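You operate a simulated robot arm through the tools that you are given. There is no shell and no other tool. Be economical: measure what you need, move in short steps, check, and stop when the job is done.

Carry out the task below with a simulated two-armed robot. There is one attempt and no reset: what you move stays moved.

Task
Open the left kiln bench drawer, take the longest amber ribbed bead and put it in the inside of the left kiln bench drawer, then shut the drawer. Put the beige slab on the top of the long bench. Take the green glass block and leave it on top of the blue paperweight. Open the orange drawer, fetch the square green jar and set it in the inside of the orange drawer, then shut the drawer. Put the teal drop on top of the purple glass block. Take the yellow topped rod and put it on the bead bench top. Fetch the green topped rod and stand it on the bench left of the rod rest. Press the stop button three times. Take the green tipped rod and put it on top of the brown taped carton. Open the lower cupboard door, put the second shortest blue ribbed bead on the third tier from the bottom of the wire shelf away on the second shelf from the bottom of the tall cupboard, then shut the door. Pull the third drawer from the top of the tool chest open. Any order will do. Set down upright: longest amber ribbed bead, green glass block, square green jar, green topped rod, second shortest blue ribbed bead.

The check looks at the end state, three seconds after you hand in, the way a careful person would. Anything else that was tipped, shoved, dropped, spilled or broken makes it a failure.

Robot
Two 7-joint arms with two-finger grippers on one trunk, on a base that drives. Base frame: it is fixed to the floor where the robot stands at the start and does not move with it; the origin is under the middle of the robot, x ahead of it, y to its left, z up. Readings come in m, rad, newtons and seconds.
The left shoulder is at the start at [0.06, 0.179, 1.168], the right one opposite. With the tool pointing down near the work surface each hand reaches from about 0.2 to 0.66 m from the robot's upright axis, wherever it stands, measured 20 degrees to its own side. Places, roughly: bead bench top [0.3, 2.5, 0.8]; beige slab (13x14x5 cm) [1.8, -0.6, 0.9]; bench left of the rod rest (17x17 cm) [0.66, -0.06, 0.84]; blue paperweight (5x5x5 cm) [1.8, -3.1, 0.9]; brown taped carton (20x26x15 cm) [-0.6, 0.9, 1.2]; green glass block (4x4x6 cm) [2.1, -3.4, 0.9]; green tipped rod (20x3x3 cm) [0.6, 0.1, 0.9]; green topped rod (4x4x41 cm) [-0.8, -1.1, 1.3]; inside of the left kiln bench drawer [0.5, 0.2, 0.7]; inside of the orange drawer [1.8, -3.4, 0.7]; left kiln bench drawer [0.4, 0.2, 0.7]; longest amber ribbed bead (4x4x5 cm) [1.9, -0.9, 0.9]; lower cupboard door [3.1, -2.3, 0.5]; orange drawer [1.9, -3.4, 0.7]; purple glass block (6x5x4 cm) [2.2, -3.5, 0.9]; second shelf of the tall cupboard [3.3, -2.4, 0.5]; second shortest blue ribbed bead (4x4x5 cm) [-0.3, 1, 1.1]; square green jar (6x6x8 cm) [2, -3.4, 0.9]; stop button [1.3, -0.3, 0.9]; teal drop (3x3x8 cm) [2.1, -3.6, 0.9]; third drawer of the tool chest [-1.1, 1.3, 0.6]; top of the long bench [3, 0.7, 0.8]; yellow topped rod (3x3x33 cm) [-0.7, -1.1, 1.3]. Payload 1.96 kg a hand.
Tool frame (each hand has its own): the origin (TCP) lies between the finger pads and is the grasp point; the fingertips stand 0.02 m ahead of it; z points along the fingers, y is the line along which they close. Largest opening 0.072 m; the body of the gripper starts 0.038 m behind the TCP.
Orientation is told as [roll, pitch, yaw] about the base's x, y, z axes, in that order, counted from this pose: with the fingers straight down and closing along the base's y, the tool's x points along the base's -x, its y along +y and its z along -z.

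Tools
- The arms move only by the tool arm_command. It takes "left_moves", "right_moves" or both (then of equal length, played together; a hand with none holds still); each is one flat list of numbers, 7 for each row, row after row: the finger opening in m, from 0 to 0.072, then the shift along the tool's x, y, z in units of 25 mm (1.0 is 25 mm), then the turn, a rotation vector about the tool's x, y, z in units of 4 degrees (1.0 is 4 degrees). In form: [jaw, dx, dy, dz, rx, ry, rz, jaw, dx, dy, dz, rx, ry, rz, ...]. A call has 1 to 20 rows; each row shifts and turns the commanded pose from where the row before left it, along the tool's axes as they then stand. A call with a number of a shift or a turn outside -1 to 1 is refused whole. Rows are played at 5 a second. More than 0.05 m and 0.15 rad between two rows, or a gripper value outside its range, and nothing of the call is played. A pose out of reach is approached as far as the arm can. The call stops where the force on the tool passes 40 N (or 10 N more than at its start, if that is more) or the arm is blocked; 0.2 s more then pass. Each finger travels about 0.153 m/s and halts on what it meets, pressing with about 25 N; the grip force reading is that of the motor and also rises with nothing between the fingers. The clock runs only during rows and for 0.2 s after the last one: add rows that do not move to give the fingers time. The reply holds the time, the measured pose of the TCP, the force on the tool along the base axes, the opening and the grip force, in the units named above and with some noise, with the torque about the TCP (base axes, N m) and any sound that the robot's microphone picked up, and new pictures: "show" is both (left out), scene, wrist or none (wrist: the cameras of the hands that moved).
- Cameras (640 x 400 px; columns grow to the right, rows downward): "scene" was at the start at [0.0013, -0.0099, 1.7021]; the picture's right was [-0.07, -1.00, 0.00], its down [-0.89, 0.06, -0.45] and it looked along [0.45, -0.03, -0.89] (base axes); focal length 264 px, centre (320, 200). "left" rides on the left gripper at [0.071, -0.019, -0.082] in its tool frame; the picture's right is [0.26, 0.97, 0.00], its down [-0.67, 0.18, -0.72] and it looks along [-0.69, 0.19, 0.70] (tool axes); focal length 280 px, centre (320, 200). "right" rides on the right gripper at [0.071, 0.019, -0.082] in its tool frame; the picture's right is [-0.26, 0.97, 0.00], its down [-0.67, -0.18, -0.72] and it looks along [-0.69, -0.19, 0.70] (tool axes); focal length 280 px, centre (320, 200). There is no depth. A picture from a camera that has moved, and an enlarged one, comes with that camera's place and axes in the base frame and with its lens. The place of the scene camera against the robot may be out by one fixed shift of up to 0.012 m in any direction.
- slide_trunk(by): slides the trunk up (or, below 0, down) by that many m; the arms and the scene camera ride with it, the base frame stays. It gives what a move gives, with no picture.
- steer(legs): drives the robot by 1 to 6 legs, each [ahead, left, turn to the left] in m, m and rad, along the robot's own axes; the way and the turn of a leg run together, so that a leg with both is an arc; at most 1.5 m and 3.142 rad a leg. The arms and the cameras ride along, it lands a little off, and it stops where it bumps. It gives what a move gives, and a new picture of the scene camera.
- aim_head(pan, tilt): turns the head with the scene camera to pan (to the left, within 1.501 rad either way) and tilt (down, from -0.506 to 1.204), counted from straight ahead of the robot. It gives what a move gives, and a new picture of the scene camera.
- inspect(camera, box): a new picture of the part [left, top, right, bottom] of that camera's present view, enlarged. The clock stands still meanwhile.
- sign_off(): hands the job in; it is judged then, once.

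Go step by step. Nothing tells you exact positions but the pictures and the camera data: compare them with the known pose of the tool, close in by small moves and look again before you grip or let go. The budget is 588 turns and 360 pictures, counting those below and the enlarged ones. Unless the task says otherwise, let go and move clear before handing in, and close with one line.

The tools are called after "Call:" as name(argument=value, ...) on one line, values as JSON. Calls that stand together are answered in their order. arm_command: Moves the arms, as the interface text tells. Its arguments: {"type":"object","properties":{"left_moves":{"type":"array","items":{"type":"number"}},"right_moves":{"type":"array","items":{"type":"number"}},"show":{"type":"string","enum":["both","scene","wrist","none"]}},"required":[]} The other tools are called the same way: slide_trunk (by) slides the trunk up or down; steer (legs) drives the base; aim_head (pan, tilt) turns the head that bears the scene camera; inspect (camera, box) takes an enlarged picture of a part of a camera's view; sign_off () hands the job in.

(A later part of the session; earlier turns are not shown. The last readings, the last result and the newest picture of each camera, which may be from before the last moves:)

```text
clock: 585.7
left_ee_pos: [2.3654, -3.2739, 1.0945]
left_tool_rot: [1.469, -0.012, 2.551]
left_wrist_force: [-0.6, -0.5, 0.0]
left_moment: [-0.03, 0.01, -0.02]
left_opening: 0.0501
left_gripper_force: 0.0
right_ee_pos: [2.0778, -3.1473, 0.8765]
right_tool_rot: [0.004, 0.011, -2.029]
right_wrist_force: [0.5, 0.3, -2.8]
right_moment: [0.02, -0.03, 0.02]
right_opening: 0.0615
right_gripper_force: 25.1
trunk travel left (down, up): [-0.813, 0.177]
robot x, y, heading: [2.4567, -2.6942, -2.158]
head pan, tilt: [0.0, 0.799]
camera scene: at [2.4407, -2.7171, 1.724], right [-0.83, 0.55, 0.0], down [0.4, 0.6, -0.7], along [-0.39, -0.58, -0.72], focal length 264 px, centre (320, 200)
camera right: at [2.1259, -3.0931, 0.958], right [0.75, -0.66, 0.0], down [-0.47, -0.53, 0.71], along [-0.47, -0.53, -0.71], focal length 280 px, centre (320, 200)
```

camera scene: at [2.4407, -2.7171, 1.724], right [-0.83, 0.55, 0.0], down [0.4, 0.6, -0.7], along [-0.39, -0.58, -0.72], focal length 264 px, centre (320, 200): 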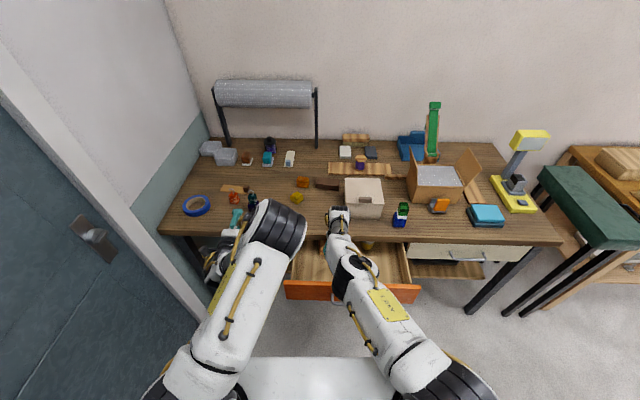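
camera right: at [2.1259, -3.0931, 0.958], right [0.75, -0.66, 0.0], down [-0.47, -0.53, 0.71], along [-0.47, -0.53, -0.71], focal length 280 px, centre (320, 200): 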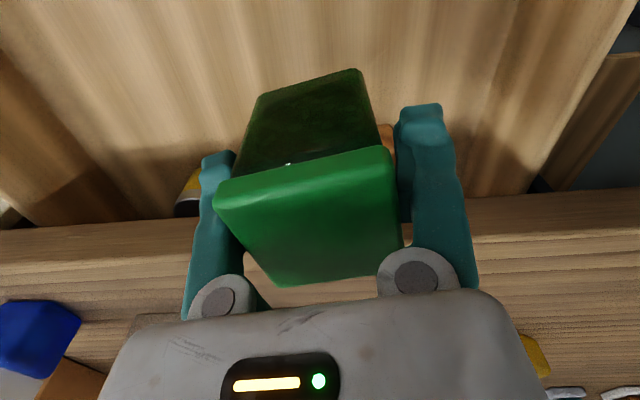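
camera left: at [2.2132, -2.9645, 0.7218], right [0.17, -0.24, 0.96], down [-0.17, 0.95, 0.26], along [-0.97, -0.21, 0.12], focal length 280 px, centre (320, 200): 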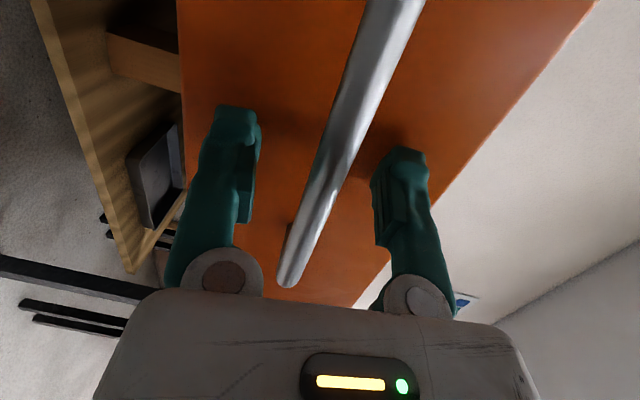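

Call:
arm_command(right_moves=[0.03, 0, 0, 0.6, 0, 0, 0, 0.03, 0, 0, 0.6, 0, 0, 0, 0.03, 0, 0, 0.6, 0, 0, 0, 0.03, 0, 0, 0.6, 0, 0, 0], show="wrist")

Call:
arm_command(right_moves=[0.03, 0, 0, 0.3, 0, 0, 0, 0.03, 0, 0, 0.3, 0, 0, 0, 0.03, 0, 0, 0.3, 0, 0, 0], show="none")

Call:
arm_command(right_moves=[0.03, 0, 0, 0.25, 0, 0, 0, 0.03, 0, 0, 0.25, 0, 0, 0], show="none")

```text
clock: 586.7
left_ee_pos: [2.365, -3.2742, 1.0944]
left_tool_rot: [1.468, -0.012, 2.552]
left_wrist_force: [-0.2, -0.4, 0.2]
left_moment: [0.04, 0.0, -0.03]
left_opening: 0.0499
left_gripper_force: 0.0
right_ee_pos: [2.0902, -3.136, 0.8242]
right_tool_rot: [0.006, 0.011, -2.029]
right_wrist_force: [0.3, 0.6, -2.7]
right_moment: [0.03, 0.02, 0.0]
right_opening: 0.0613
right_gripper_force: 24.9
right hand out of reach, approached as far as the arm can: row 2, 3, 4
trunk travel left (down, up): [-0.813, 0.177]
robot x, y, heading: [2.4541, -2.6931, -2.159]
head pan, tilt: [0.0, 0.799]
camera right: at [2.1382, -3.0805, 0.9054], right [0.75, -0.66, 0.0], down [-0.47, -0.53, 0.71], along [-0.47, -0.53, -0.71], focal length 280 px, centre (320, 200)
```

right: 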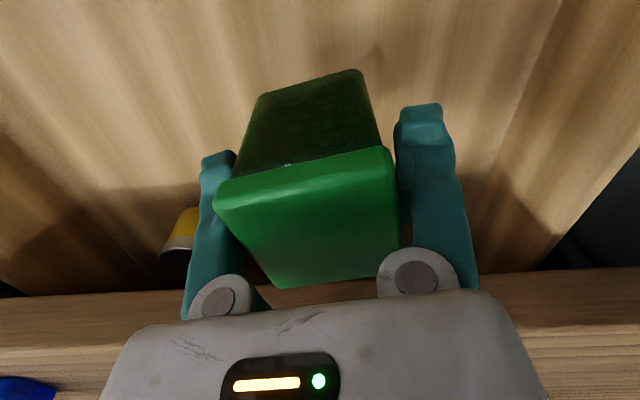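

```text
clock: 587.5
left_ee_pos: [2.3655, -3.2749, 1.094]
left_tool_rot: [1.468, -0.012, 2.551]
left_wrist_force: [-0.4, 0.5, -0.2]
left_moment: [-0.01, -0.03, 0.02]
left_opening: 0.0502
left_gripper_force: 0.0
right_ee_pos: [2.0917, -3.1271, 0.8052]
right_tool_rot: [0.005, 0.011, -2.027]
right_wrist_force: [0.8, -0.1, -2.8]
right_moment: [0.03, 0.0, 0.01]
right_opening: 0.0612
right_gripper_force: 25.2
right hand out of reach, approached as far as the arm can: row 1, 2, 3
trunk travel left (down, up): [-0.813, 0.177]
robot x, y, heading: [2.4581, -2.6937, -2.155]
head pan, tilt: [0.0, 0.799]
```

```text
clock: 588.1
left_ee_pos: [2.3646, -3.2739, 1.0942]
left_tool_rot: [1.467, -0.011, 2.549]
left_wrist_force: [-0.9, 0.4, 0.6]
left_moment: [-0.02, 0.01, 0.03]
left_opening: 0.0501
left_gripper_force: 0.0
right_ee_pos: [2.0984, -3.1228, 0.7965]
right_tool_rot: [0.004, 0.012, -2.03]
right_wrist_force: [0.4, 0.4, -1.7]
right_moment: [-0.02, -0.03, 0.01]
right_opening: 0.0613
right_gripper_force: 24.9
right hand out of reach, approached as far as the arm can: row 2
trunk travel left (down, up): [-0.813, 0.177]
robot x, y, heading: [2.4551, -2.6898, -2.156]
head pan, tilt: [0.0, 0.799]
```

The arm is at its reach limit, so I'll nudge forward and lower with the trunk.

Call:
steer(legs=[[0.025, 0, 0]])

Call:
slide_trunk(by=-0.04)

Call:
arm_command(right_moves=[0.03, 0, 0, 0, 0, 0, 0], show="both")

```text
clock: 588.9
left_ee_pos: [2.3527, -3.2918, 1.0953]
left_tool_rot: [1.47, -0.014, 2.552]
left_wrist_force: [0.8, 0.5, 0.2]
left_moment: [0.04, -0.02, 0.0]
left_opening: 0.05
left_gripper_force: 0.1
right_ee_pos: [2.0855, -3.1408, 0.7995]
right_tool_rot: [0.002, 0.008, -2.027]
right_wrist_force: [1.2, 0.1, -2.0]
right_moment: [0.0, 0.01, -0.01]
right_opening: 0.0612
right_gripper_force: 25.2
trunk travel left (down, up): [-0.813, 0.177]
robot x, y, heading: [2.441, -2.715, -2.161]
head pan, tilt: [0.0, 0.799]
camera scene: at [2.4304, -2.7333, 1.7241], right [-0.83, 0.55, 0.0], down [0.4, 0.6, -0.7], along [-0.39, -0.58, -0.72], focal length 264 px, centre (320, 200)
```

scene: 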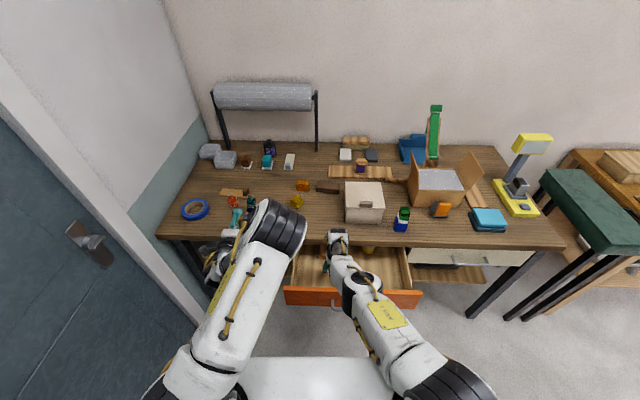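

```text
clock: 589.7
left_ee_pos: [2.3513, -3.2944, 1.0547]
left_tool_rot: [1.468, -0.012, 2.551]
left_wrist_force: [0.0, 0.8, -0.4]
left_moment: [0.0, 0.02, -0.01]
left_opening: 0.0501
left_gripper_force: 0.1
right_ee_pos: [2.0832, -3.1439, 0.7569]
right_tool_rot: [0.005, 0.011, -2.029]
right_wrist_force: [0.2, -0.4, -2.9]
right_moment: [0.03, 0.01, 0.0]
right_opening: 0.0614
right_gripper_force: 24.9
trunk travel left (down, up): [-0.773, 0.217]
robot x, y, heading: [2.4444, -2.7114, -2.155]
head pan, tilt: [0.0, 0.799]
```

```text
clock: 590.1
left_ee_pos: [2.3501, -3.2946, 1.0536]
left_tool_rot: [1.469, -0.011, 2.552]
left_wrist_force: [0.3, -0.2, -0.2]
left_moment: [0.0, 0.0, -0.03]
left_opening: 0.0501
left_gripper_force: 0.1
right_ee_pos: [2.0832, -3.143, 0.7566]
right_tool_rot: [0.004, 0.012, -2.029]
right_wrist_force: [-0.1, 0.9, -3.3]
right_moment: [-0.03, 0.02, -0.04]
right_opening: 0.0614
right_gripper_force: 25.0
trunk travel left (down, up): [-0.773, 0.217]
robot x, y, heading: [2.4382, -2.7147, -2.163]
head pan, tilt: [0.0, 0.799]
camera scene: at [2.4273, -2.7382, 1.6839], right [-0.83, 0.55, 0.0], down [0.4, 0.6, -0.7], along [-0.39, -0.58, -0.72], focal length 264 px, centre (320, 200)
camera right: at [2.1316, -3.089, 0.8381], right [0.75, -0.66, 0.0], down [-0.47, -0.53, 0.71], along [-0.47, -0.53, -0.71], focal length 280 px, centre (320, 200)
```

scene: 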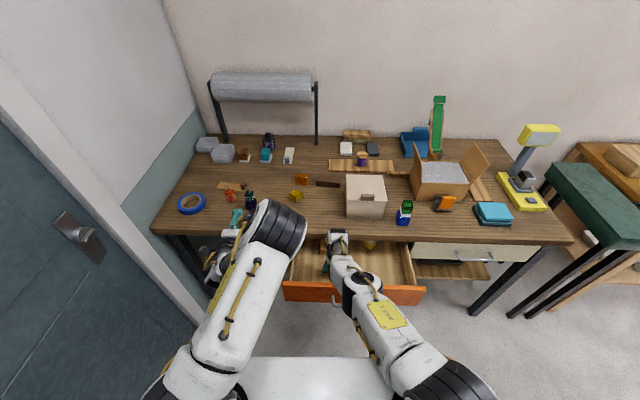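
right: 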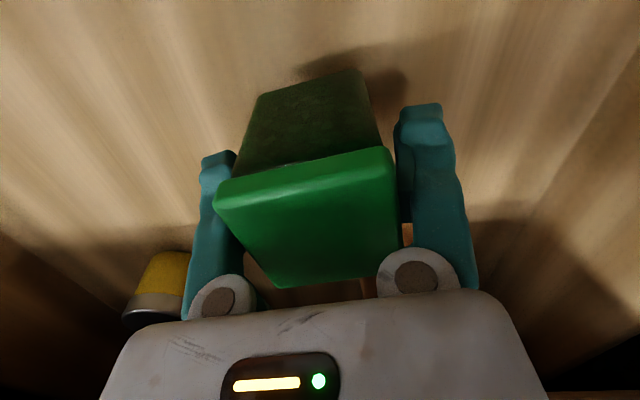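

Call:
arm_command(right_moves=[0.03, 0, 0, 0.2, 0, 0, 0, 0.03, 0, 0, 0.2, 0, 0, 0], show="none")

Call:
arm_command(right_moves=[0.03, 0, 0, 0.2, 0, 0, 0, 0.03, 0, 0, 0.2, 0, 0, 0], show="none")

Call:
arm_command(right_moves=[0.03, 0, 0, 0.2, 0, 0, 0, 0.03, 0, 0, 0.2, 0, 0, 0], show="none")

```text
clock: 590.7
left_ee_pos: [2.3518, -3.2954, 1.0542]
left_tool_rot: [1.467, -0.013, 2.551]
left_wrist_force: [0.3, -0.9, 0.1]
left_moment: [-0.01, -0.01, 0.03]
left_opening: 0.0501
left_gripper_force: 0.0
right_ee_pos: [2.0852, -3.1436, 0.7532]
right_tool_rot: [0.008, 0.003, -2.027]
right_wrist_force: [-0.2, 0.8, -3.7]
right_moment: [0.0, -0.01, -0.02]
right_opening: 0.0615
right_gripper_force: 25.5
right hand out of reach, approached as far as the arm can: row 2
trunk travel left (down, up): [-0.773, 0.217]
robot x, y, heading: [2.4383, -2.717, -2.152]
head pan, tilt: [0.0, 0.799]
```

```text
clock: 591.3
left_ee_pos: [2.3513, -3.2941, 1.055]
left_tool_rot: [1.47, -0.011, 2.552]
left_wrist_force: [0.2, -1.1, -0.1]
left_moment: [-0.01, 0.0, -0.02]
left_opening: 0.0498
left_gripper_force: 0.0
right_ee_pos: [2.0847, -3.1452, 0.7516]
right_tool_rot: [0.012, -0.01, -2.027]
right_wrist_force: [0.8, 0.0, -3.0]
right_moment: [0.03, -0.01, -0.01]
right_opening: 0.0616
right_gripper_force: 25.1
right hand out of reach, approached as far as the arm can: row 2
trunk travel left (down, up): [-0.773, 0.217]
robot x, y, heading: [2.4409, -2.7123, -2.158]
head pan, tilt: [0.0, 0.799]
```

```text
clock: 591.9
left_ee_pos: [2.352, -3.2952, 1.0545]
left_tool_rot: [1.467, -0.013, 2.551]
left_wrist_force: [-0.4, -0.5, -0.2]
left_moment: [0.0, 0.01, 0.02]
left_opening: 0.0499
left_gripper_force: 0.0
right_ee_pos: [2.0839, -3.1473, 0.7494]
right_tool_rot: [0.017, -0.025, -2.03]
right_wrist_force: [0.1, -0.8, -1.9]
right_moment: [-0.03, 0.0, -0.02]
right_opening: 0.0613
right_gripper_force: 24.9
right hand out of reach, approached as far as the arm can: row 2
trunk travel left (down, up): [-0.773, 0.217]
robot x, y, heading: [2.438, -2.7145, -2.159]
head pan, tilt: [0.0, 0.799]
```

Call:
arm_command(right_moves=[0.03, 0, 0, -0.4, 0, 0, 0, 0.03, 0, 0, -0.4, 0, 0, 0], show="none")

Call:
slide_trunk(by=-0.02)

Call:
slide_trunk(by=-0.01)

```text
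clock: 592.5
left_ee_pos: [2.3514, -3.2955, 1.0556]
left_tool_rot: [1.467, -0.013, 2.552]
left_wrist_force: [-1.1, -0.3, 0.8]
left_moment: [0.01, -0.01, 0.05]
left_opening: 0.0499
left_gripper_force: 0.0
right_ee_pos: [2.0864, -3.1308, 0.7542]
right_tool_rot: [0.006, 0.009, -2.029]
right_wrist_force: [0.4, 0.4, -3.7]
right_moment: [0.0, -0.03, 0.04]
right_opening: 0.0613
right_gripper_force: 24.9
trunk travel left (down, up): [-0.773, 0.217]
robot x, y, heading: [2.4444, -2.7163, -2.157]
head pan, tilt: [0.0, 0.799]
```

```text
clock: 593.2
left_ee_pos: [2.3517, -3.2953, 1.0341]
left_tool_rot: [1.469, -0.013, 2.551]
left_wrist_force: [0.6, 0.6, 0.0]
left_moment: [0.01, 0.0, 0.01]
left_opening: 0.0501
left_gripper_force: 0.0
right_ee_pos: [2.0887, -3.1319, 0.7338]
right_tool_rot: [0.006, 0.011, -2.025]
right_wrist_force: [-0.8, -1.3, -2.4]
right_moment: [-0.03, 0.02, 0.0]
right_opening: 0.0615
right_gripper_force: 25.2
trunk travel left (down, up): [-0.753, 0.237]
robot x, y, heading: [2.44, -2.7111, -2.16]
head pan, tilt: [0.0, 0.799]
```

```text
clock: 593.7
left_ee_pos: [2.3519, -3.295, 1.0281]
left_tool_rot: [1.467, -0.012, 2.551]
left_wrist_force: [-0.7, -0.8, -0.9]
left_moment: [-0.01, 0.0, -0.01]
left_opening: 0.05
left_gripper_force: 0.1
right_ee_pos: [2.0875, -3.1339, 0.7289]
right_tool_rot: [0.004, 0.01, -2.025]
right_wrist_force: [0.7, 0.3, 11.9]
right_moment: [0.4, -0.18, -0.13]
right_opening: 0.0614
right_gripper_force: 24.9
trunk travel left (down, up): [-0.746, 0.244]
robot x, y, heading: [2.4421, -2.7149, -2.163]
head pan, tilt: [0.0, 0.799]
stopped: the force on the tool passed its limit at 53 N (the readings are from after the stop); the commanded pose is now the measured one
```

The jar is standing on the drawer floor. I'll open and rise.

Call:
arm_command(right_moves=[0.066, 0, 0, 0, 0, 0, 0, 0.072, 0, 0, 0, 0, 0, 0, 0.072, 0, 0, 0, 0, 0, 0, 0.072, 0, 0, -0.4, 0, 0, 0, 0.072, 0, 0, -0.8, 0, 0, 0, 0.072, 0, 0, -0.9, 0, 0, 0, 0.072, 0, 0, -0.9, 0, 0, 0, 0.072, 0, 0, -0.9, 0, 0, 0, 0.072, 0, 0, -0.9, 0, 0, 0, 0.072, 0, 0, -0.9, 0, 0, 0, 0.072, 0, 0, -0.9, 0, 0, 0, 0.072, 0, 0, -0.9, 0, 0, 0], show="wrist")

```text
clock: 596.3
left_ee_pos: [2.3515, -3.2934, 1.027]
left_tool_rot: [1.469, -0.011, 2.552]
left_wrist_force: [-0.1, -0.1, -0.8]
left_moment: [-0.01, 0.02, -0.03]
left_opening: 0.0502
left_gripper_force: 0.1
right_ee_pos: [2.0873, -3.1332, 0.9171]
right_tool_rot: [0.003, 0.007, -2.024]
right_wrist_force: [-0.7, -0.2, 0.0]
right_moment: [-0.02, 0.01, 0.0]
right_opening: 0.0717
right_gripper_force: 0.0
trunk travel left (down, up): [-0.746, 0.244]
robot x, y, heading: [2.4441, -2.7131, -2.154]
head pan, tilt: [0.0, 0.799]
camera right: at [2.1345, -3.0786, 0.9981], right [0.75, -0.66, 0.0], down [-0.47, -0.53, 0.71], along [-0.47, -0.53, -0.71], focal length 280 px, centre (320, 200)
```

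right: 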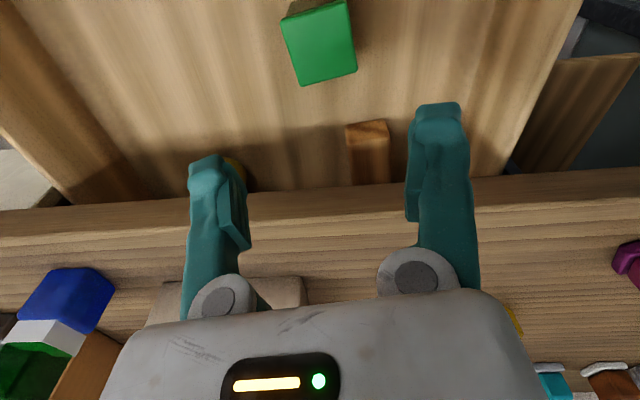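

The jar stands in the drawer. I'll close the left gripper, tuck the right arm and position the left hand to push the drawer shut.

Call:
arm_command(left_moves=[0.0, 0, 0, 0, 0, 0, 0, 0.0, 0, 0, 0, 0, 0, 0, 0.0, 0, 0, 0, 0, 0, 0, 0.0, 0, 0, 0, 0, 0, 0, 0.0, 0, 0, 0, 0, 0, 0, 0.0, 0, 0, 0, 0, 0, 0, 0.0, 0, 0, 0, 0, 0, 0, 0.0, 0, 0, 0, 0, 0, 0], right_moves=[0.05, 0.3, 0, -0.9, 0, 0, 0.9, 0.05, 0.6, 0, -0.9, 0, 0, 0.9, 0.05, 0.9, 0, -0.9, 0, 0, 0, 0.05, 0.9, 0, -0.9, 0, 0, 0, 0.05, 0.9, 0, -0.9, 0, 0, 0, 0.05, 0.9, 0, -0.9, 0, 0, 0, 0.05, 0.9, 0, -0.9, 0, 0, 0, 0.05, 0.9, 0, -0.9, 0, 0, 0], show="none")

Call:
steer(legs=[[-0.28, 0, 0], [0, -0.36, 0]])

Call:
slide_trunk(by=-0.31)

Call:
steer(legs=[[0.1, 0, 0]])

```text
clock: 597.3
left_ee_pos: [2.3644, -3.3057, 1.0409]
left_tool_rot: [1.499, -0.029, 2.592]
left_wrist_force: [-0.1, -0.8, -0.7]
left_moment: [0.02, 0.02, 0.02]
left_opening: 0.0002
left_gripper_force: 25.8
right_ee_pos: [2.0379, -3.0094, 0.9615]
right_tool_rot: [-0.156, 0.088, -2.337]
right_wrist_force: [0.5, 0.2, 0.5]
right_moment: [-0.01, -0.03, 0.01]
right_opening: 0.0501
right_gripper_force: 0.1
trunk travel left (down, up): [-0.746, 0.244]
robot x, y, heading: [2.4393, -2.7154, -2.157]
head pan, tilt: [0.0, 0.799]
stopped in row 5 (right hand): the arm was blocked; the commanded pose is now the measured one
```

```text
clock: 601.2
left_ee_pos: [2.2236, -2.8723, 1.0411]
left_tool_rot: [1.497, -0.03, 2.594]
left_wrist_force: [0.2, -0.4, 0.0]
left_moment: [-0.01, 0.01, 0.01]
left_opening: 0.0
left_gripper_force: 24.6
right_ee_pos: [1.896, -2.5773, 0.9603]
right_tool_rot: [-0.154, 0.089, -2.336]
right_wrist_force: [0.7, -0.8, -0.1]
right_moment: [0.01, -0.04, 0.01]
right_opening: 0.0499
right_gripper_force: 0.0
trunk travel left (down, up): [-0.746, 0.244]
robot x, y, heading: [2.3001, -2.2804, -2.159]
head pan, tilt: [0.0, 0.799]
camera scene: at [2.2855, -2.3042, 1.6568], right [-0.83, 0.55, 0.0], down [0.4, 0.6, -0.7], along [-0.38, -0.58, -0.72], focal length 264 px, centre (320, 200)
```

scene: 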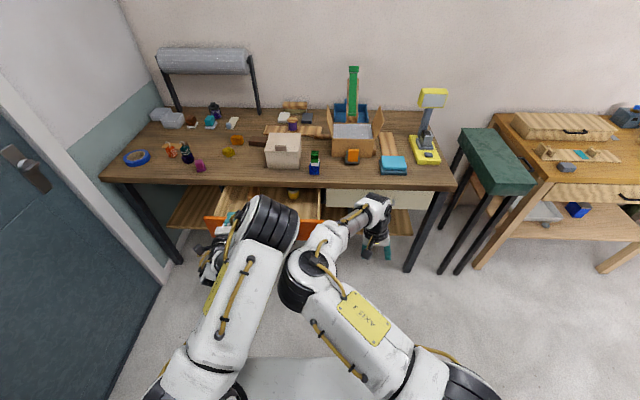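

```text
clock: 604.3
left_ee_pos: [2.2232, -2.8718, 0.7308]
left_tool_rot: [1.498, -0.029, 2.592]
left_wrist_force: [0.9, -1.3, 0.4]
left_moment: [0.01, -0.01, 0.01]
left_opening: 0.0001
left_gripper_force: 24.5
right_ee_pos: [1.8971, -2.5768, 0.6508]
right_tool_rot: [-0.157, 0.088, -2.336]
right_wrist_force: [0.0, -0.5, -0.1]
right_moment: [0.0, -0.01, -0.03]
right_opening: 0.05
right_gripper_force: 0.1
trunk travel left (down, up): [-0.436, 0.554]
robot x, y, heading: [2.2969, -2.2809, -2.158]
head pan, tilt: [0.0, 0.799]
```

```text
clock: 605.4
left_ee_pos: [2.1683, -2.9579, 0.7307]
left_tool_rot: [1.495, -0.028, 2.593]
left_wrist_force: [-0.2, 0.5, -0.3]
left_moment: [0.01, -0.03, 0.01]
left_opening: 0.0001
left_gripper_force: 25.1
right_ee_pos: [1.8405, -2.6615, 0.6502]
right_tool_rot: [-0.156, 0.086, -2.335]
right_wrist_force: [0.5, 0.9, -0.1]
right_moment: [0.05, 0.01, -0.01]
right_opening: 0.0499
right_gripper_force: 0.1
trunk travel left (down, up): [-0.436, 0.554]
robot x, y, heading: [2.2454, -2.363, -2.155]
head pan, tilt: [0.0, 0.799]
camera scene: at [2.2296, -2.389, 1.3467], right [-0.83, 0.55, 0.0], down [0.4, 0.6, -0.7], along [-0.38, -0.58, -0.72], focal length 264 px, centre (320, 200)
```

scene: 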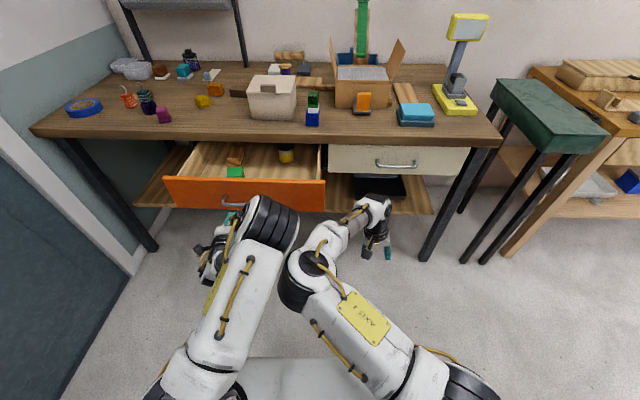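

The drawer front is straight ahead of the left hand. I'll raise the right hand clear and push the drawer shut by driving forward.

Call:
arm_command(right_moves=[0.03, 0.2, 0, -0.9, 0, 0, 0, 0.03, 0.2, 0, -0.9, 0, 0, 0, 0.03, 0.2, 0, -0.9, 0, 0, 0, 0.03, 0.2, 0, -0.9, 0, 0, 0, 0.03, 0.2, 0, -0.9, 0, 0, 0, 0.03, 0, 0, -0.9, 0, 0, 0, 0.03, 0, 0, -0.9, 0, 0, 0, 0.03, 0, 0, -0.9, 0, 0, 0], show="none")

Call:
steer(legs=[[0.15, 0, 0], [0.08, 0, 0]])

```text
clock: 606.8
left_ee_pos: [2.1689, -2.9613, 0.7438]
left_tool_rot: [1.525, -0.044, 2.605]
left_wrist_force: [0.1, 0.3, 0.6]
left_moment: [-0.02, 0.0, 0.04]
left_opening: 0.0002
left_gripper_force: 25.0
right_ee_pos: [1.8119, -2.615, 0.7441]
right_tool_rot: [-0.294, 0.132, -2.493]
right_wrist_force: [0.7, -0.2, 0.9]
right_moment: [0.02, -0.01, 0.01]
right_opening: 0.0298
right_gripper_force: 0.1
trunk travel left (down, up): [-0.436, 0.554]
robot x, y, heading: [2.2477, -2.3662, -2.162]
head pan, tilt: [0.0, 0.799]
stopped in row 6 (right hand): the arm was blocked; the commanded pose is now the measured one
```

```text
clock: 608.8
left_ee_pos: [2.0403, -3.1523, 0.7417]
left_tool_rot: [1.523, -0.045, 2.602]
left_wrist_force: [-0.7, -0.5, 0.8]
left_moment: [0.04, 0.02, 0.01]
left_opening: 0.0001
left_gripper_force: 24.8
right_ee_pos: [1.6837, -2.8066, 0.7429]
right_tool_rot: [-0.292, 0.133, -2.496]
right_wrist_force: [-0.9, 0.0, -0.5]
right_moment: [0.03, 0.0, -0.01]
right_opening: 0.0298
right_gripper_force: 0.0
trunk travel left (down, up): [-0.436, 0.554]
robot x, y, heading: [2.1153, -2.5526, -2.156]
head pan, tilt: [0.0, 0.799]
camera scene: at [2.1025, -2.5802, 1.3467], right [-0.83, 0.55, 0.0], down [0.4, 0.6, -0.7], along [-0.39, -0.58, -0.72], focal length 264 px, centre (320, 200)
```

scene: 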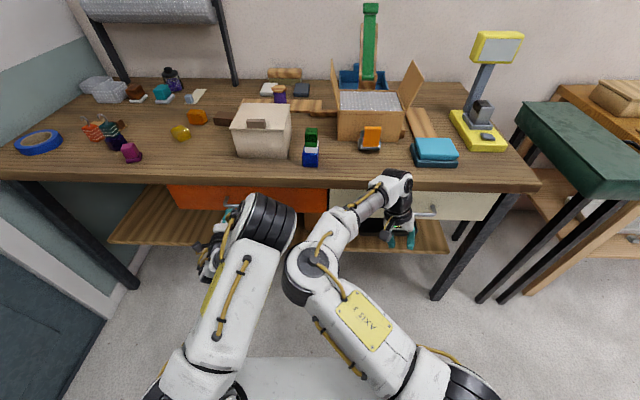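

Call:
steer(legs=[[0.04, 0, 0]])

Call:
inspect(camera="scene", box=[140, 140, 380, 280])

Call:
inspect(camera="left", box=[0, 0, 640, 400])

```text
clock: 609.7
left_ee_pos: [2.0277, -3.1737, 0.744]
left_tool_rot: [1.523, -0.043, 2.604]
left_wrist_force: [1.3, 2.8, 1.9]
left_moment: [0.02, 0.02, -0.03]
left_opening: 0.0
left_gripper_force: 24.8
right_ee_pos: [1.6675, -2.831, 0.7447]
right_tool_rot: [-0.291, 0.129, -2.493]
right_wrist_force: [-0.5, 0.2, 0.5]
right_moment: [0.0, 0.0, 0.01]
right_opening: 0.0301
right_gripper_force: 0.1
trunk travel left (down, up): [-0.436, 0.554]
robot x, y, heading: [2.1011, -2.5817, -2.157]
head pan, tilt: [0.0, 0.799]
stopped in leg 1: the force on the tool passed its limit at 134 N (the readings are from after the stop); the commanded pose is now the measured one
camera scene: at [2.0869, -2.6037, 1.3467], right [-0.83, 0.55, 0.0], down [0.4, 0.6, -0.7], along [-0.39, -0.58, -0.72], focal length 264 px, centre (320, 200)
```

scene: 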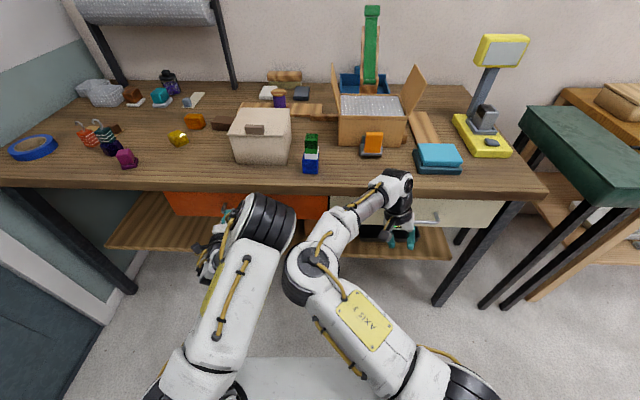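

```text
2.67 times, centred on (260, 210) of scene
camera zoom: at [2.0869, -2.6037, 1.3467], right [-0.83, 0.55, 0.0], down [0.4, 0.6, -0.7], along [-0.39, -0.58, -0.72], focal length 705 px, centre (480, 173)
```

zoom: 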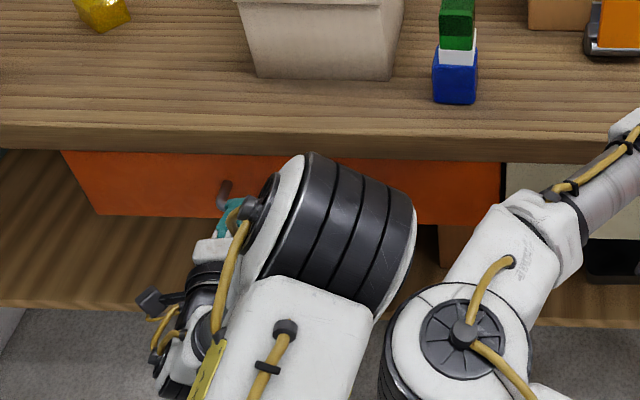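

```text
1.00 times, centred on (320, 200) of left (not enlarged: the box is as wide or as high as the picture)
camera zoom: at [2.1315, -3.1393, 0.7228], right [0.24, -0.19, 0.95], down [-0.21, 0.95, 0.24], along [-0.95, -0.26, 0.19], focal length 280 px, centre (320, 200)
```

zoom: 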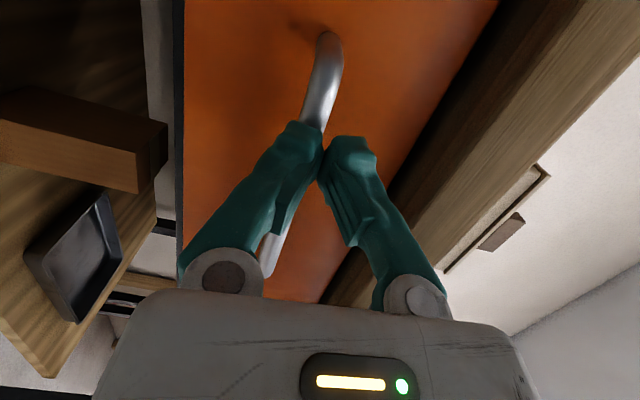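

The drawer is shut and the stacked items are undisturbed. I'll back off and fix the right hand's orientation before heading to the kiln bench drawer.

Call:
steer(legs=[[-0.5, 0, 0]])

Call:
arm_command(right_moves=[0.05, 0, -0.9, 0, 0, 0, 0, 0.05, 0, -0.9, 0, 0, 0, 0, 0.05, 0, -0.9, 0, 0, 0, 0, 0.05, 0, -0.9, 0, 0, 0, 0, 0.05, 0, -0.5, 0, -0.85, 0, 0, 0.05, 0, 0, 0, -0.85, 0, 0, 0.05, 0, 0, 0, -0.85, 0, 0, 0.05, 0, 0, 0, -0.85, 0, 0, 0.05, 0, 0, 0, -0.8, 0, 0, 0.05, 0, 0, 0, 0, -0.9, 0, 0.05, 0, 0, 0, 0, -0.9, 0, 0.05, 0, 0, 0, 0, 0, -0.95, 0.05, 0, 0, 0, 0, 0, -0.95, 0.05, 0, 0, 0, 0, 0, -0.95, 0.05, 0, 0, 0, 0, 0, -0.95, 0.05, 0, 0, 0, 0, 0, -0.95], show="scene")

```text
clock: 612.7
left_ee_pos: [2.3067, -2.7545, 0.7432]
left_tool_rot: [1.527, -0.046, 2.61]
left_wrist_force: [-0.6, 0.5, 0.3]
left_moment: [-0.01, -0.01, -0.02]
left_opening: 0.0001
left_gripper_force: 24.9
right_ee_pos: [1.9452, -2.4144, 0.7442]
right_tool_rot: [-0.292, 0.131, -2.489]
right_wrist_force: [-0.1, 0.1, 0.8]
right_moment: [-0.02, 0.02, -0.01]
right_opening: 0.03
right_gripper_force: 0.0
trunk travel left (down, up): [-0.436, 0.554]
robot x, y, heading: [2.3766, -2.1592, -2.15]
head pan, tilt: [0.0, 0.799]
camera scene: at [2.3636, -2.1845, 1.3468], right [-0.84, 0.55, 0.0], down [0.39, 0.6, -0.7], along [-0.38, -0.58, -0.72], focal length 264 px, centre (320, 200)
```

scene: 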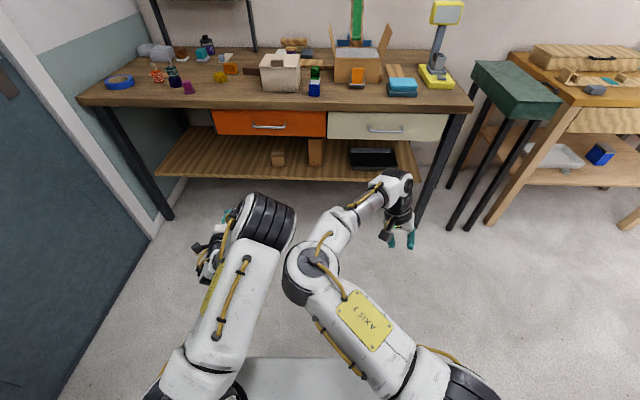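

```text
clock: 616.1
left_ee_pos: [2.3065, -2.7558, 0.7423]
left_tool_rot: [1.527, -0.046, 2.609]
left_wrist_force: [-0.3, 0.6, 0.3]
left_moment: [0.01, 0.03, 0.0]
left_opening: 0.0002
left_gripper_force: 24.4
right_ee_pos: [1.8819, -2.3393, 0.773]
right_tool_rot: [0.003, 0.004, -2.155]
right_wrist_force: [-0.2, 0.1, 0.4]
right_moment: [-0.02, 0.02, 0.04]
right_opening: 0.05
right_gripper_force: 0.1
trunk travel left (down, up): [-0.436, 0.554]
robot x, y, heading: [2.3743, -2.1575, -2.153]
head pan, tilt: [0.0, 0.799]
camera scene: at [2.3633, -2.185, 1.3468], right [-0.84, 0.55, 0.0], down [0.39, 0.6, -0.7], along [-0.38, -0.58, -0.72], focal length 264 px, centre (320, 200)
```

scene: 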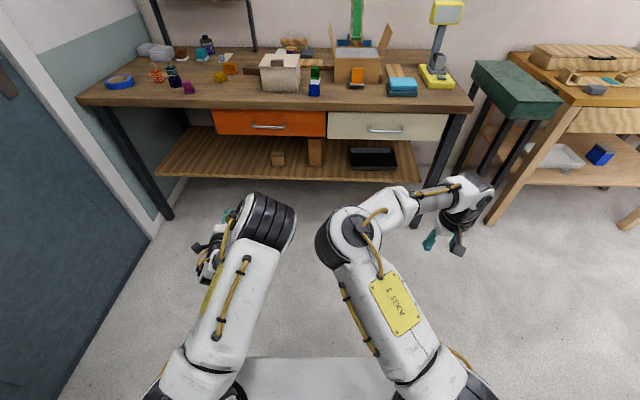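

I'll drive to open floor, turn around and go along the kiln bench front to the left drawer.

Call:
steer(legs=[[0.2, -0.6, 0], [0, 0, 3.12], [0, 1.0, 0], [0, 1.1, 0]])

Call:
aim_head(pan=0.0, tilt=0.8)

```text
clock: 637.0
left_ee_pos: [0.1023, -0.2245, 0.7424]
left_tool_rot: [1.526, -0.046, -0.552]
left_wrist_force: [0.5, 0.1, -1.1]
left_moment: [0.0, -0.02, 0.01]
left_opening: 0.0001
left_gripper_force: 25.0
right_ee_pos: [0.5177, -0.6511, 0.773]
right_tool_rot: [0.004, 0.006, 0.964]
right_wrist_force: [0.3, 0.5, 0.6]
right_moment: [0.0, 0.02, -0.04]
right_opening: 0.0502
right_gripper_force: 0.0
trunk travel left (down, up): [-0.436, 0.554]
robot x, y, heading: [0.0204, -0.817, 0.964]
head pan, tilt: [0.0, 0.799]
camera scene: at [0.0307, -0.8056, 1.3468], right [0.82, -0.57, 0.0], down [-0.41, -0.59, -0.7], along [0.39, 0.57, -0.72], focal length 264 px, centre (320, 200)
```

scene: 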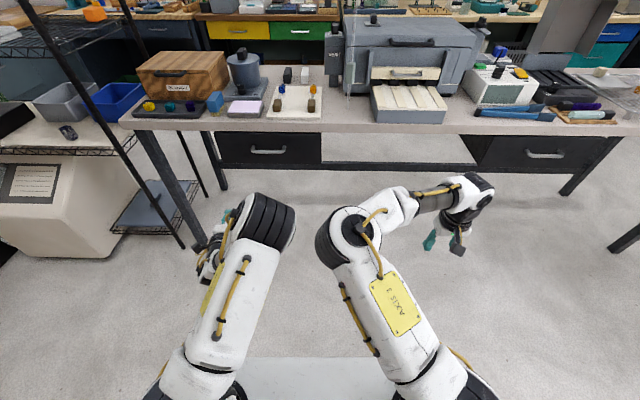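

```text
clock: 637.6
left_ee_pos: [0.1017, -0.225, 0.7434]
left_tool_rot: [1.526, -0.043, -0.55]
left_wrist_force: [-0.5, -0.6, -0.3]
left_moment: [-0.01, -0.03, 0.0]
left_opening: 0.0001
left_gripper_force: 25.0
right_ee_pos: [0.5182, -0.6499, 0.773]
right_tool_rot: [0.004, 0.005, 0.965]
right_wrist_force: [0.1, -0.3, -0.4]
right_moment: [-0.02, 0.0, 0.0]
right_opening: 0.05
right_gripper_force: 0.1
trunk travel left (down, up): [-0.436, 0.554]
robot x, y, heading: [0.0203, -0.8196, 0.972]
head pan, tilt: [0.0, 0.799]
camera scene: at [0.031, -0.8058, 1.3468], right [0.82, -0.57, 0.0], down [-0.41, -0.59, -0.7], along [0.39, 0.58, -0.72], focal length 264 px, centre (320, 200)
```

scene: 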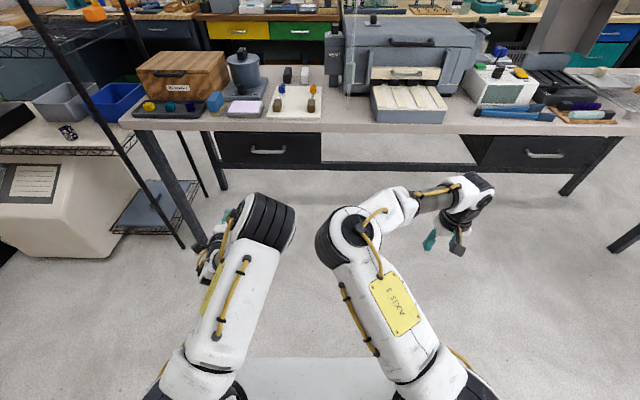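

The left drawer handle is at d≈0.27, z≈0.735. I'll drive the left hand close to it.

Call:
steer(legs=[[0.2, -0.06, 0]])

Call:
inspect(camera="left", box=[0, 0, 640, 400])

```text
clock: 639.2
left_ee_pos: [0.265, -0.0932, 0.7423]
left_tool_rot: [1.523, -0.043, -0.551]
left_wrist_force: [0.2, -0.1, 0.2]
left_moment: [0.01, -0.01, -0.01]
left_opening: 0.0
left_gripper_force: 25.1
right_ee_pos: [0.6809, -0.5182, 0.7723]
right_tool_rot: [0.003, 0.005, 0.966]
right_wrist_force: [0.2, 0.0, 0.6]
right_moment: [-0.02, 0.02, -0.01]
right_opening: 0.0502
right_gripper_force: 0.0
trunk travel left (down, up): [-0.436, 0.554]
robot x, y, heading: [0.1851, -0.6879, 0.972]
head pan, tilt: [0.0, 0.799]
camera scene: at [0.1944, -0.6736, 1.3468], right [0.83, -0.56, 0.0], down [-0.41, -0.59, -0.7], along [0.39, 0.57, -0.72], focal length 264 px, centre (320, 200)
```

scene: 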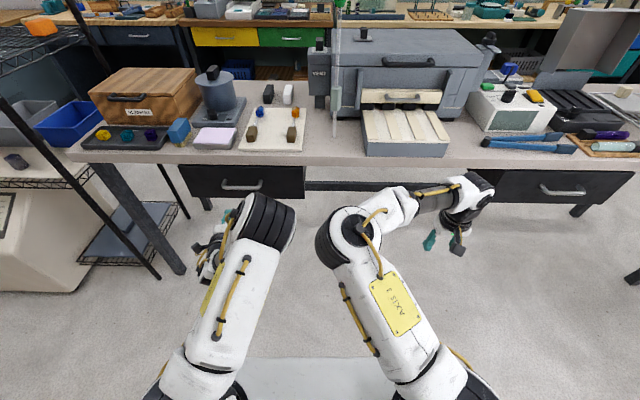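

```text
1.00 times, centred on (320, 200) of left (not enlarged: the box is as wide or as high as the picture)
camera zoom: at [0.1627, -0.1267, 0.7223], right [-0.24, 0.2, 0.95], down [0.2, -0.95, 0.25], along [0.95, 0.24, 0.19], focal length 280 px, centre (320, 200)
```

zoom: 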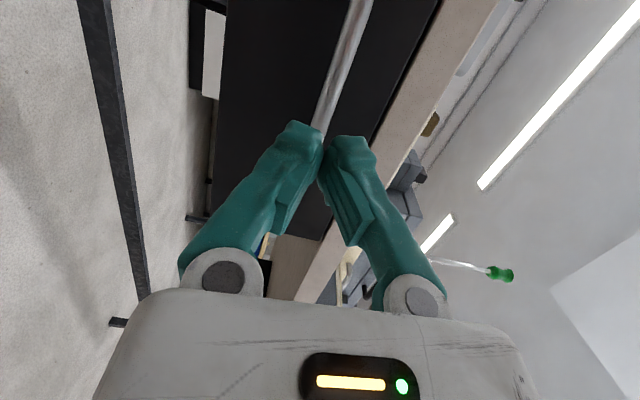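

Call:
arm_command(left_moves=[0.045, 0, 0.35, 0, 0, 0, 0, 0.045, 0, 0.35, 0, 0, 0, 0, 0.045, 0, 0, 0.7, 0, 0, 0, 0.045, 0, 0, 0.7, 0, 0, 0, 0.045, 0, 0, 0.7, 0, 0, 0], show="wrist")

```text
clock: 640.4
left_ee_pos: [0.291, -0.0486, 0.7569]
left_tool_rot: [1.526, -0.043, -0.55]
left_wrist_force: [-0.1, -0.1, -0.2]
left_moment: [-0.03, 0.0, -0.04]
left_opening: 0.0449
left_gripper_force: 0.1
right_ee_pos: [0.6819, -0.5191, 0.773]
right_tool_rot: [0.003, 0.007, 0.966]
right_wrist_force: [0.4, 0.3, 0.3]
right_moment: [0.03, -0.02, 0.03]
right_opening: 0.0501
right_gripper_force: 0.1
trunk travel left (down, up): [-0.436, 0.554]
robot x, y, heading: [0.1796, -0.686, 0.968]
head pan, tilt: [0.0, 0.799]
camera left: at [0.19, -0.0814, 0.7376], right [-0.24, 0.2, 0.95], down [0.2, -0.95, 0.25], along [0.95, 0.24, 0.19], focal length 280 px, centre (320, 200)
```

left: 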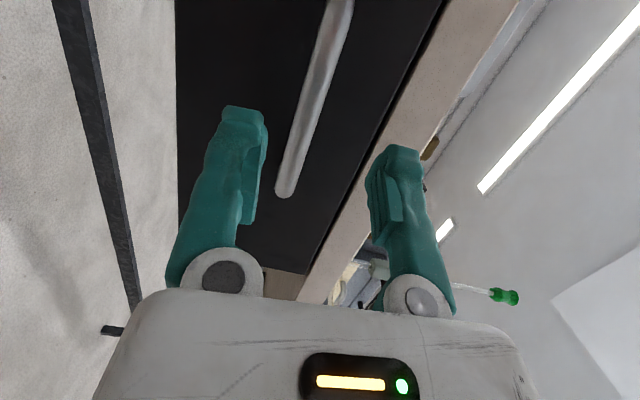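

Call:
arm_command(left_moves=[0.045, 0, -0.4, 0.4, 0, 0, 0, 0.045, 0, 0, 0.5, 0, 0, 0, 0.045, 0, 0, 0.4, 0, 0, 0], show="wrist")

```text
clock: 641.2
left_ee_pos: [0.3086, -0.0198, 0.7456]
left_tool_rot: [1.525, -0.045, -0.551]
left_wrist_force: [0.1, -0.6, -0.2]
left_moment: [-0.01, 0.03, -0.03]
left_opening: 0.0451
left_gripper_force: 0.1
right_ee_pos: [0.6824, -0.518, 0.7722]
right_tool_rot: [0.002, 0.004, 0.965]
right_wrist_force: [-0.3, 0.5, 0.5]
right_moment: [0.02, -0.02, 0.0]
right_opening: 0.0499
right_gripper_force: 0.0
trunk travel left (down, up): [-0.436, 0.554]
robot x, y, heading: [0.1838, -0.6832, 0.971]
head pan, tilt: [0.0, 0.799]
camera left: at [0.2065, -0.054, 0.7261], right [-0.24, 0.2, 0.95], down [0.2, -0.95, 0.25], along [0.95, 0.24, 0.19], focal length 280 px, centre (320, 200)
```

left: 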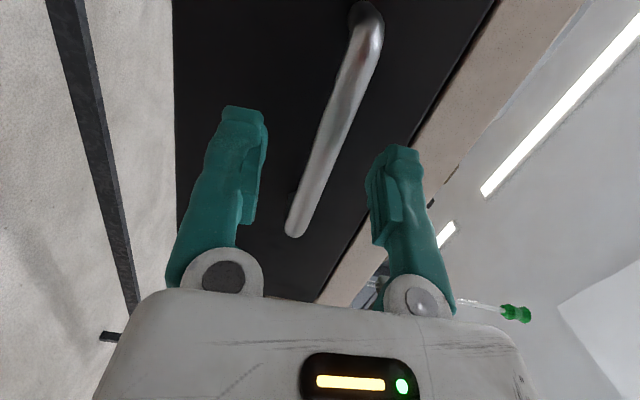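

Call:
arm_command(left_moves=[0.045, 0, 0, 0.5, 0, 0, 0, 0.045, 0, 0, 0.5, 0, 0, 0, 0.045, 0, 0, 0.3, 0, 0, 0, 0.0, 0, 0, 0, 0, 0, 0, 0.0, 0, 0, 0, 0, 0, 0, 0.0, 0, 0, 0, 0, 0, 0], show="wrist")

```text
clock: 642.6
left_ee_pos: [0.3257, 0.006, 0.7494]
left_tool_rot: [1.534, -0.043, -0.551]
left_wrist_force: [-3.1, 7.2, 31.0]
left_moment: [0.48, 0.5, -0.58]
left_opening: 0.0066
left_gripper_force: 34.9
right_ee_pos: [0.6808, -0.5204, 0.7739]
right_tool_rot: [0.005, 0.003, 0.965]
right_wrist_force: [-0.6, 0.1, 0.3]
right_moment: [0.02, 0.0, -0.03]
right_opening: 0.05
right_gripper_force: 0.1
trunk travel left (down, up): [-0.436, 0.554]
robot x, y, heading: [0.1821, -0.6841, 0.973]
head pan, tilt: [0.0, 0.799]
camera left: at [0.2231, -0.0272, 0.7294], right [-0.24, 0.19, 0.95], down [0.2, -0.95, 0.24], along [0.95, 0.24, 0.19], focal length 280 px, centre (320, 200)
```

left: 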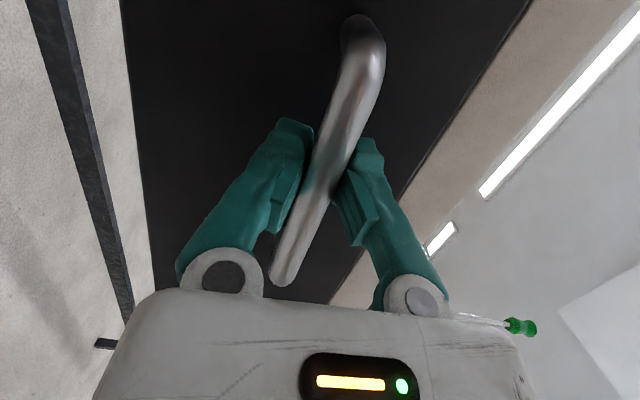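

I've gripped the handle. I'll ease the load and pull gently, since the rod is standing on this bench.

Call:
arm_command(left_moves=[0.0, 0, 0.09, -0.05, 0, 0, 0, 0.0, 0, 0, -0.15, 0, 0, 0, 0.0, 0, 0, -0.2, 0, 0, 0, 0.0, 0, 0, -0.2, 0, 0, 0, 0.0, 0, 0, -0.2, 0, 0, 0], show="none")

Call:
steer(legs=[[-0.09, 0, 0], [-0.1, 0, 0]])

```text
clock: 643.8
left_ee_pos: [0.3134, -0.0104, 0.7507]
left_tool_rot: [1.528, -0.043, -0.547]
left_wrist_force: [-10.9, 8.5, 27.1]
left_moment: [0.41, 0.5, -0.08]
left_opening: 0.0065
left_gripper_force: 34.8
right_ee_pos: [0.6795, -0.5192, 0.7753]
right_tool_rot: [0.004, 0.003, 0.965]
right_wrist_force: [0.0, -0.1, 0.7]
right_moment: [0.0, 0.01, -0.02]
right_opening: 0.0502
right_gripper_force: 0.0
trunk travel left (down, up): [-0.436, 0.554]
robot x, y, heading: [0.1847, -0.6847, 0.965]
head pan, tilt: [0.0, 0.799]
```

```text
clock: 644.6
left_ee_pos: [0.3106, -0.0155, 0.7505]
left_tool_rot: [1.533, -0.04, -0.549]
left_wrist_force: [-0.6, -1.6, -3.2]
left_moment: [0.34, 0.5, -0.3]
left_opening: 0.0065
left_gripper_force: 35.2
right_ee_pos: [0.6759, -0.5253, 0.7733]
right_tool_rot: [0.004, 0.006, 0.965]
right_wrist_force: [0.2, 0.0, 0.7]
right_moment: [-0.02, 0.04, -0.01]
right_opening: 0.0501
right_gripper_force: 0.1
trunk travel left (down, up): [-0.436, 0.554]
robot x, y, heading: [0.1786, -0.6895, 0.968]
head pan, tilt: [0.0, 0.799]
stopped in leg 1: the force on the tool passed its limit at 44 N (the readings are from after the stop); the commanded pose is now the measured one
camera scene: at [0.1889, -0.6811, 1.3466], right [0.83, -0.56, 0.0], down [-0.41, -0.59, -0.7], along [0.39, 0.58, -0.72], focal length 264 px, centre (320, 200)
```

scene: 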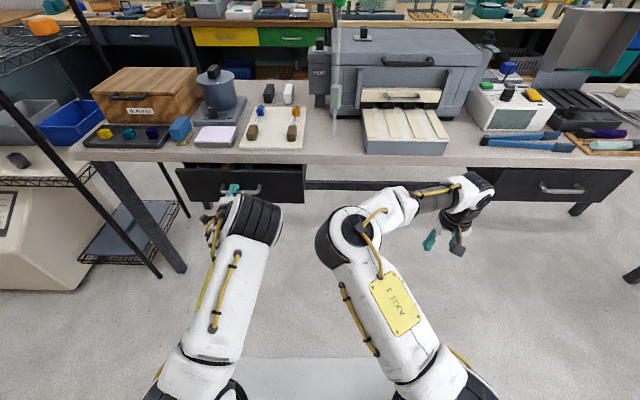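

Call:
steer(legs=[[-0.1, 0, 0]])

Call:
steer(legs=[[-0.1, 0, 0]])

```text
clock: 645.7
left_ee_pos: [0.2516, -0.0964, 0.7505]
left_tool_rot: [1.531, -0.043, -0.544]
left_wrist_force: [-8.5, 5.1, -5.2]
left_moment: [0.38, 0.57, 0.61]
left_opening: 0.0064
left_gripper_force: 34.7
right_ee_pos: [0.6187, -0.6068, 0.7737]
right_tool_rot: [0.002, 0.006, 0.965]
right_wrist_force: [-0.6, 0.0, -0.5]
right_moment: [0.01, -0.04, -0.01]
right_opening: 0.0499
right_gripper_force: 0.0
trunk travel left (down, up): [-0.436, 0.554]
robot x, y, heading: [0.1221, -0.773, 0.975]
head pan, tilt: [0.0, 0.799]
camera scene: at [0.1308, -0.7624, 1.3468], right [0.83, -0.56, 0.0], down [-0.4, -0.59, -0.7], along [0.39, 0.57, -0.72], focal length 264 px, centre (320, 200)
```

scene: 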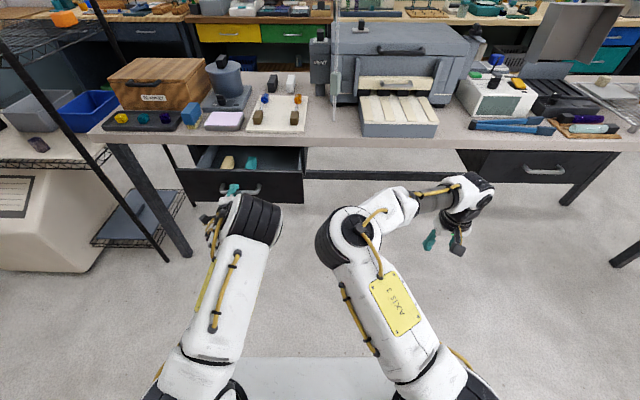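

```text
clock: 646.9
left_ee_pos: [0.192, -0.1783, 0.7507]
left_tool_rot: [1.532, -0.044, -0.54]
left_wrist_force: [-15.9, 9.7, -1.7]
left_moment: [0.41, 0.54, 0.3]
left_opening: 0.0063
left_gripper_force: 34.8
right_ee_pos: [0.5619, -0.6879, 0.7735]
right_tool_rot: [0.002, 0.005, 0.968]
right_wrist_force: [-0.1, -0.2, -1.5]
right_moment: [-0.01, 0.03, -0.01]
right_opening: 0.0502
right_gripper_force: 0.1
trunk travel left (down, up): [-0.436, 0.554]
robot x, y, heading: [0.0661, -0.8579, 0.969]
head pan, tilt: [0.0, 0.799]
camera scene: at [0.073, -0.8452, 1.3468], right [0.83, -0.56, 0.0], down [-0.4, -0.59, -0.7], along [0.39, 0.58, -0.72], focal length 264 px, centre (320, 200)
```

scene: 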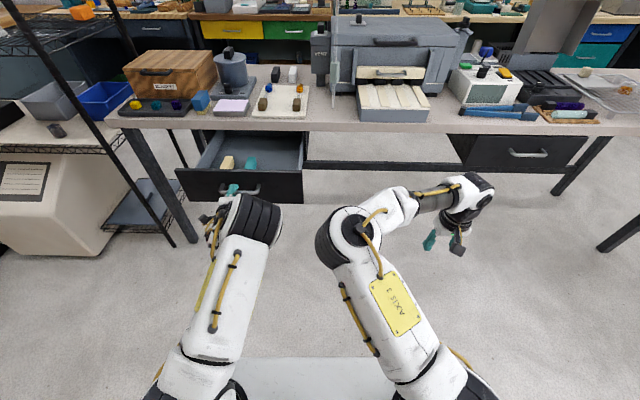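

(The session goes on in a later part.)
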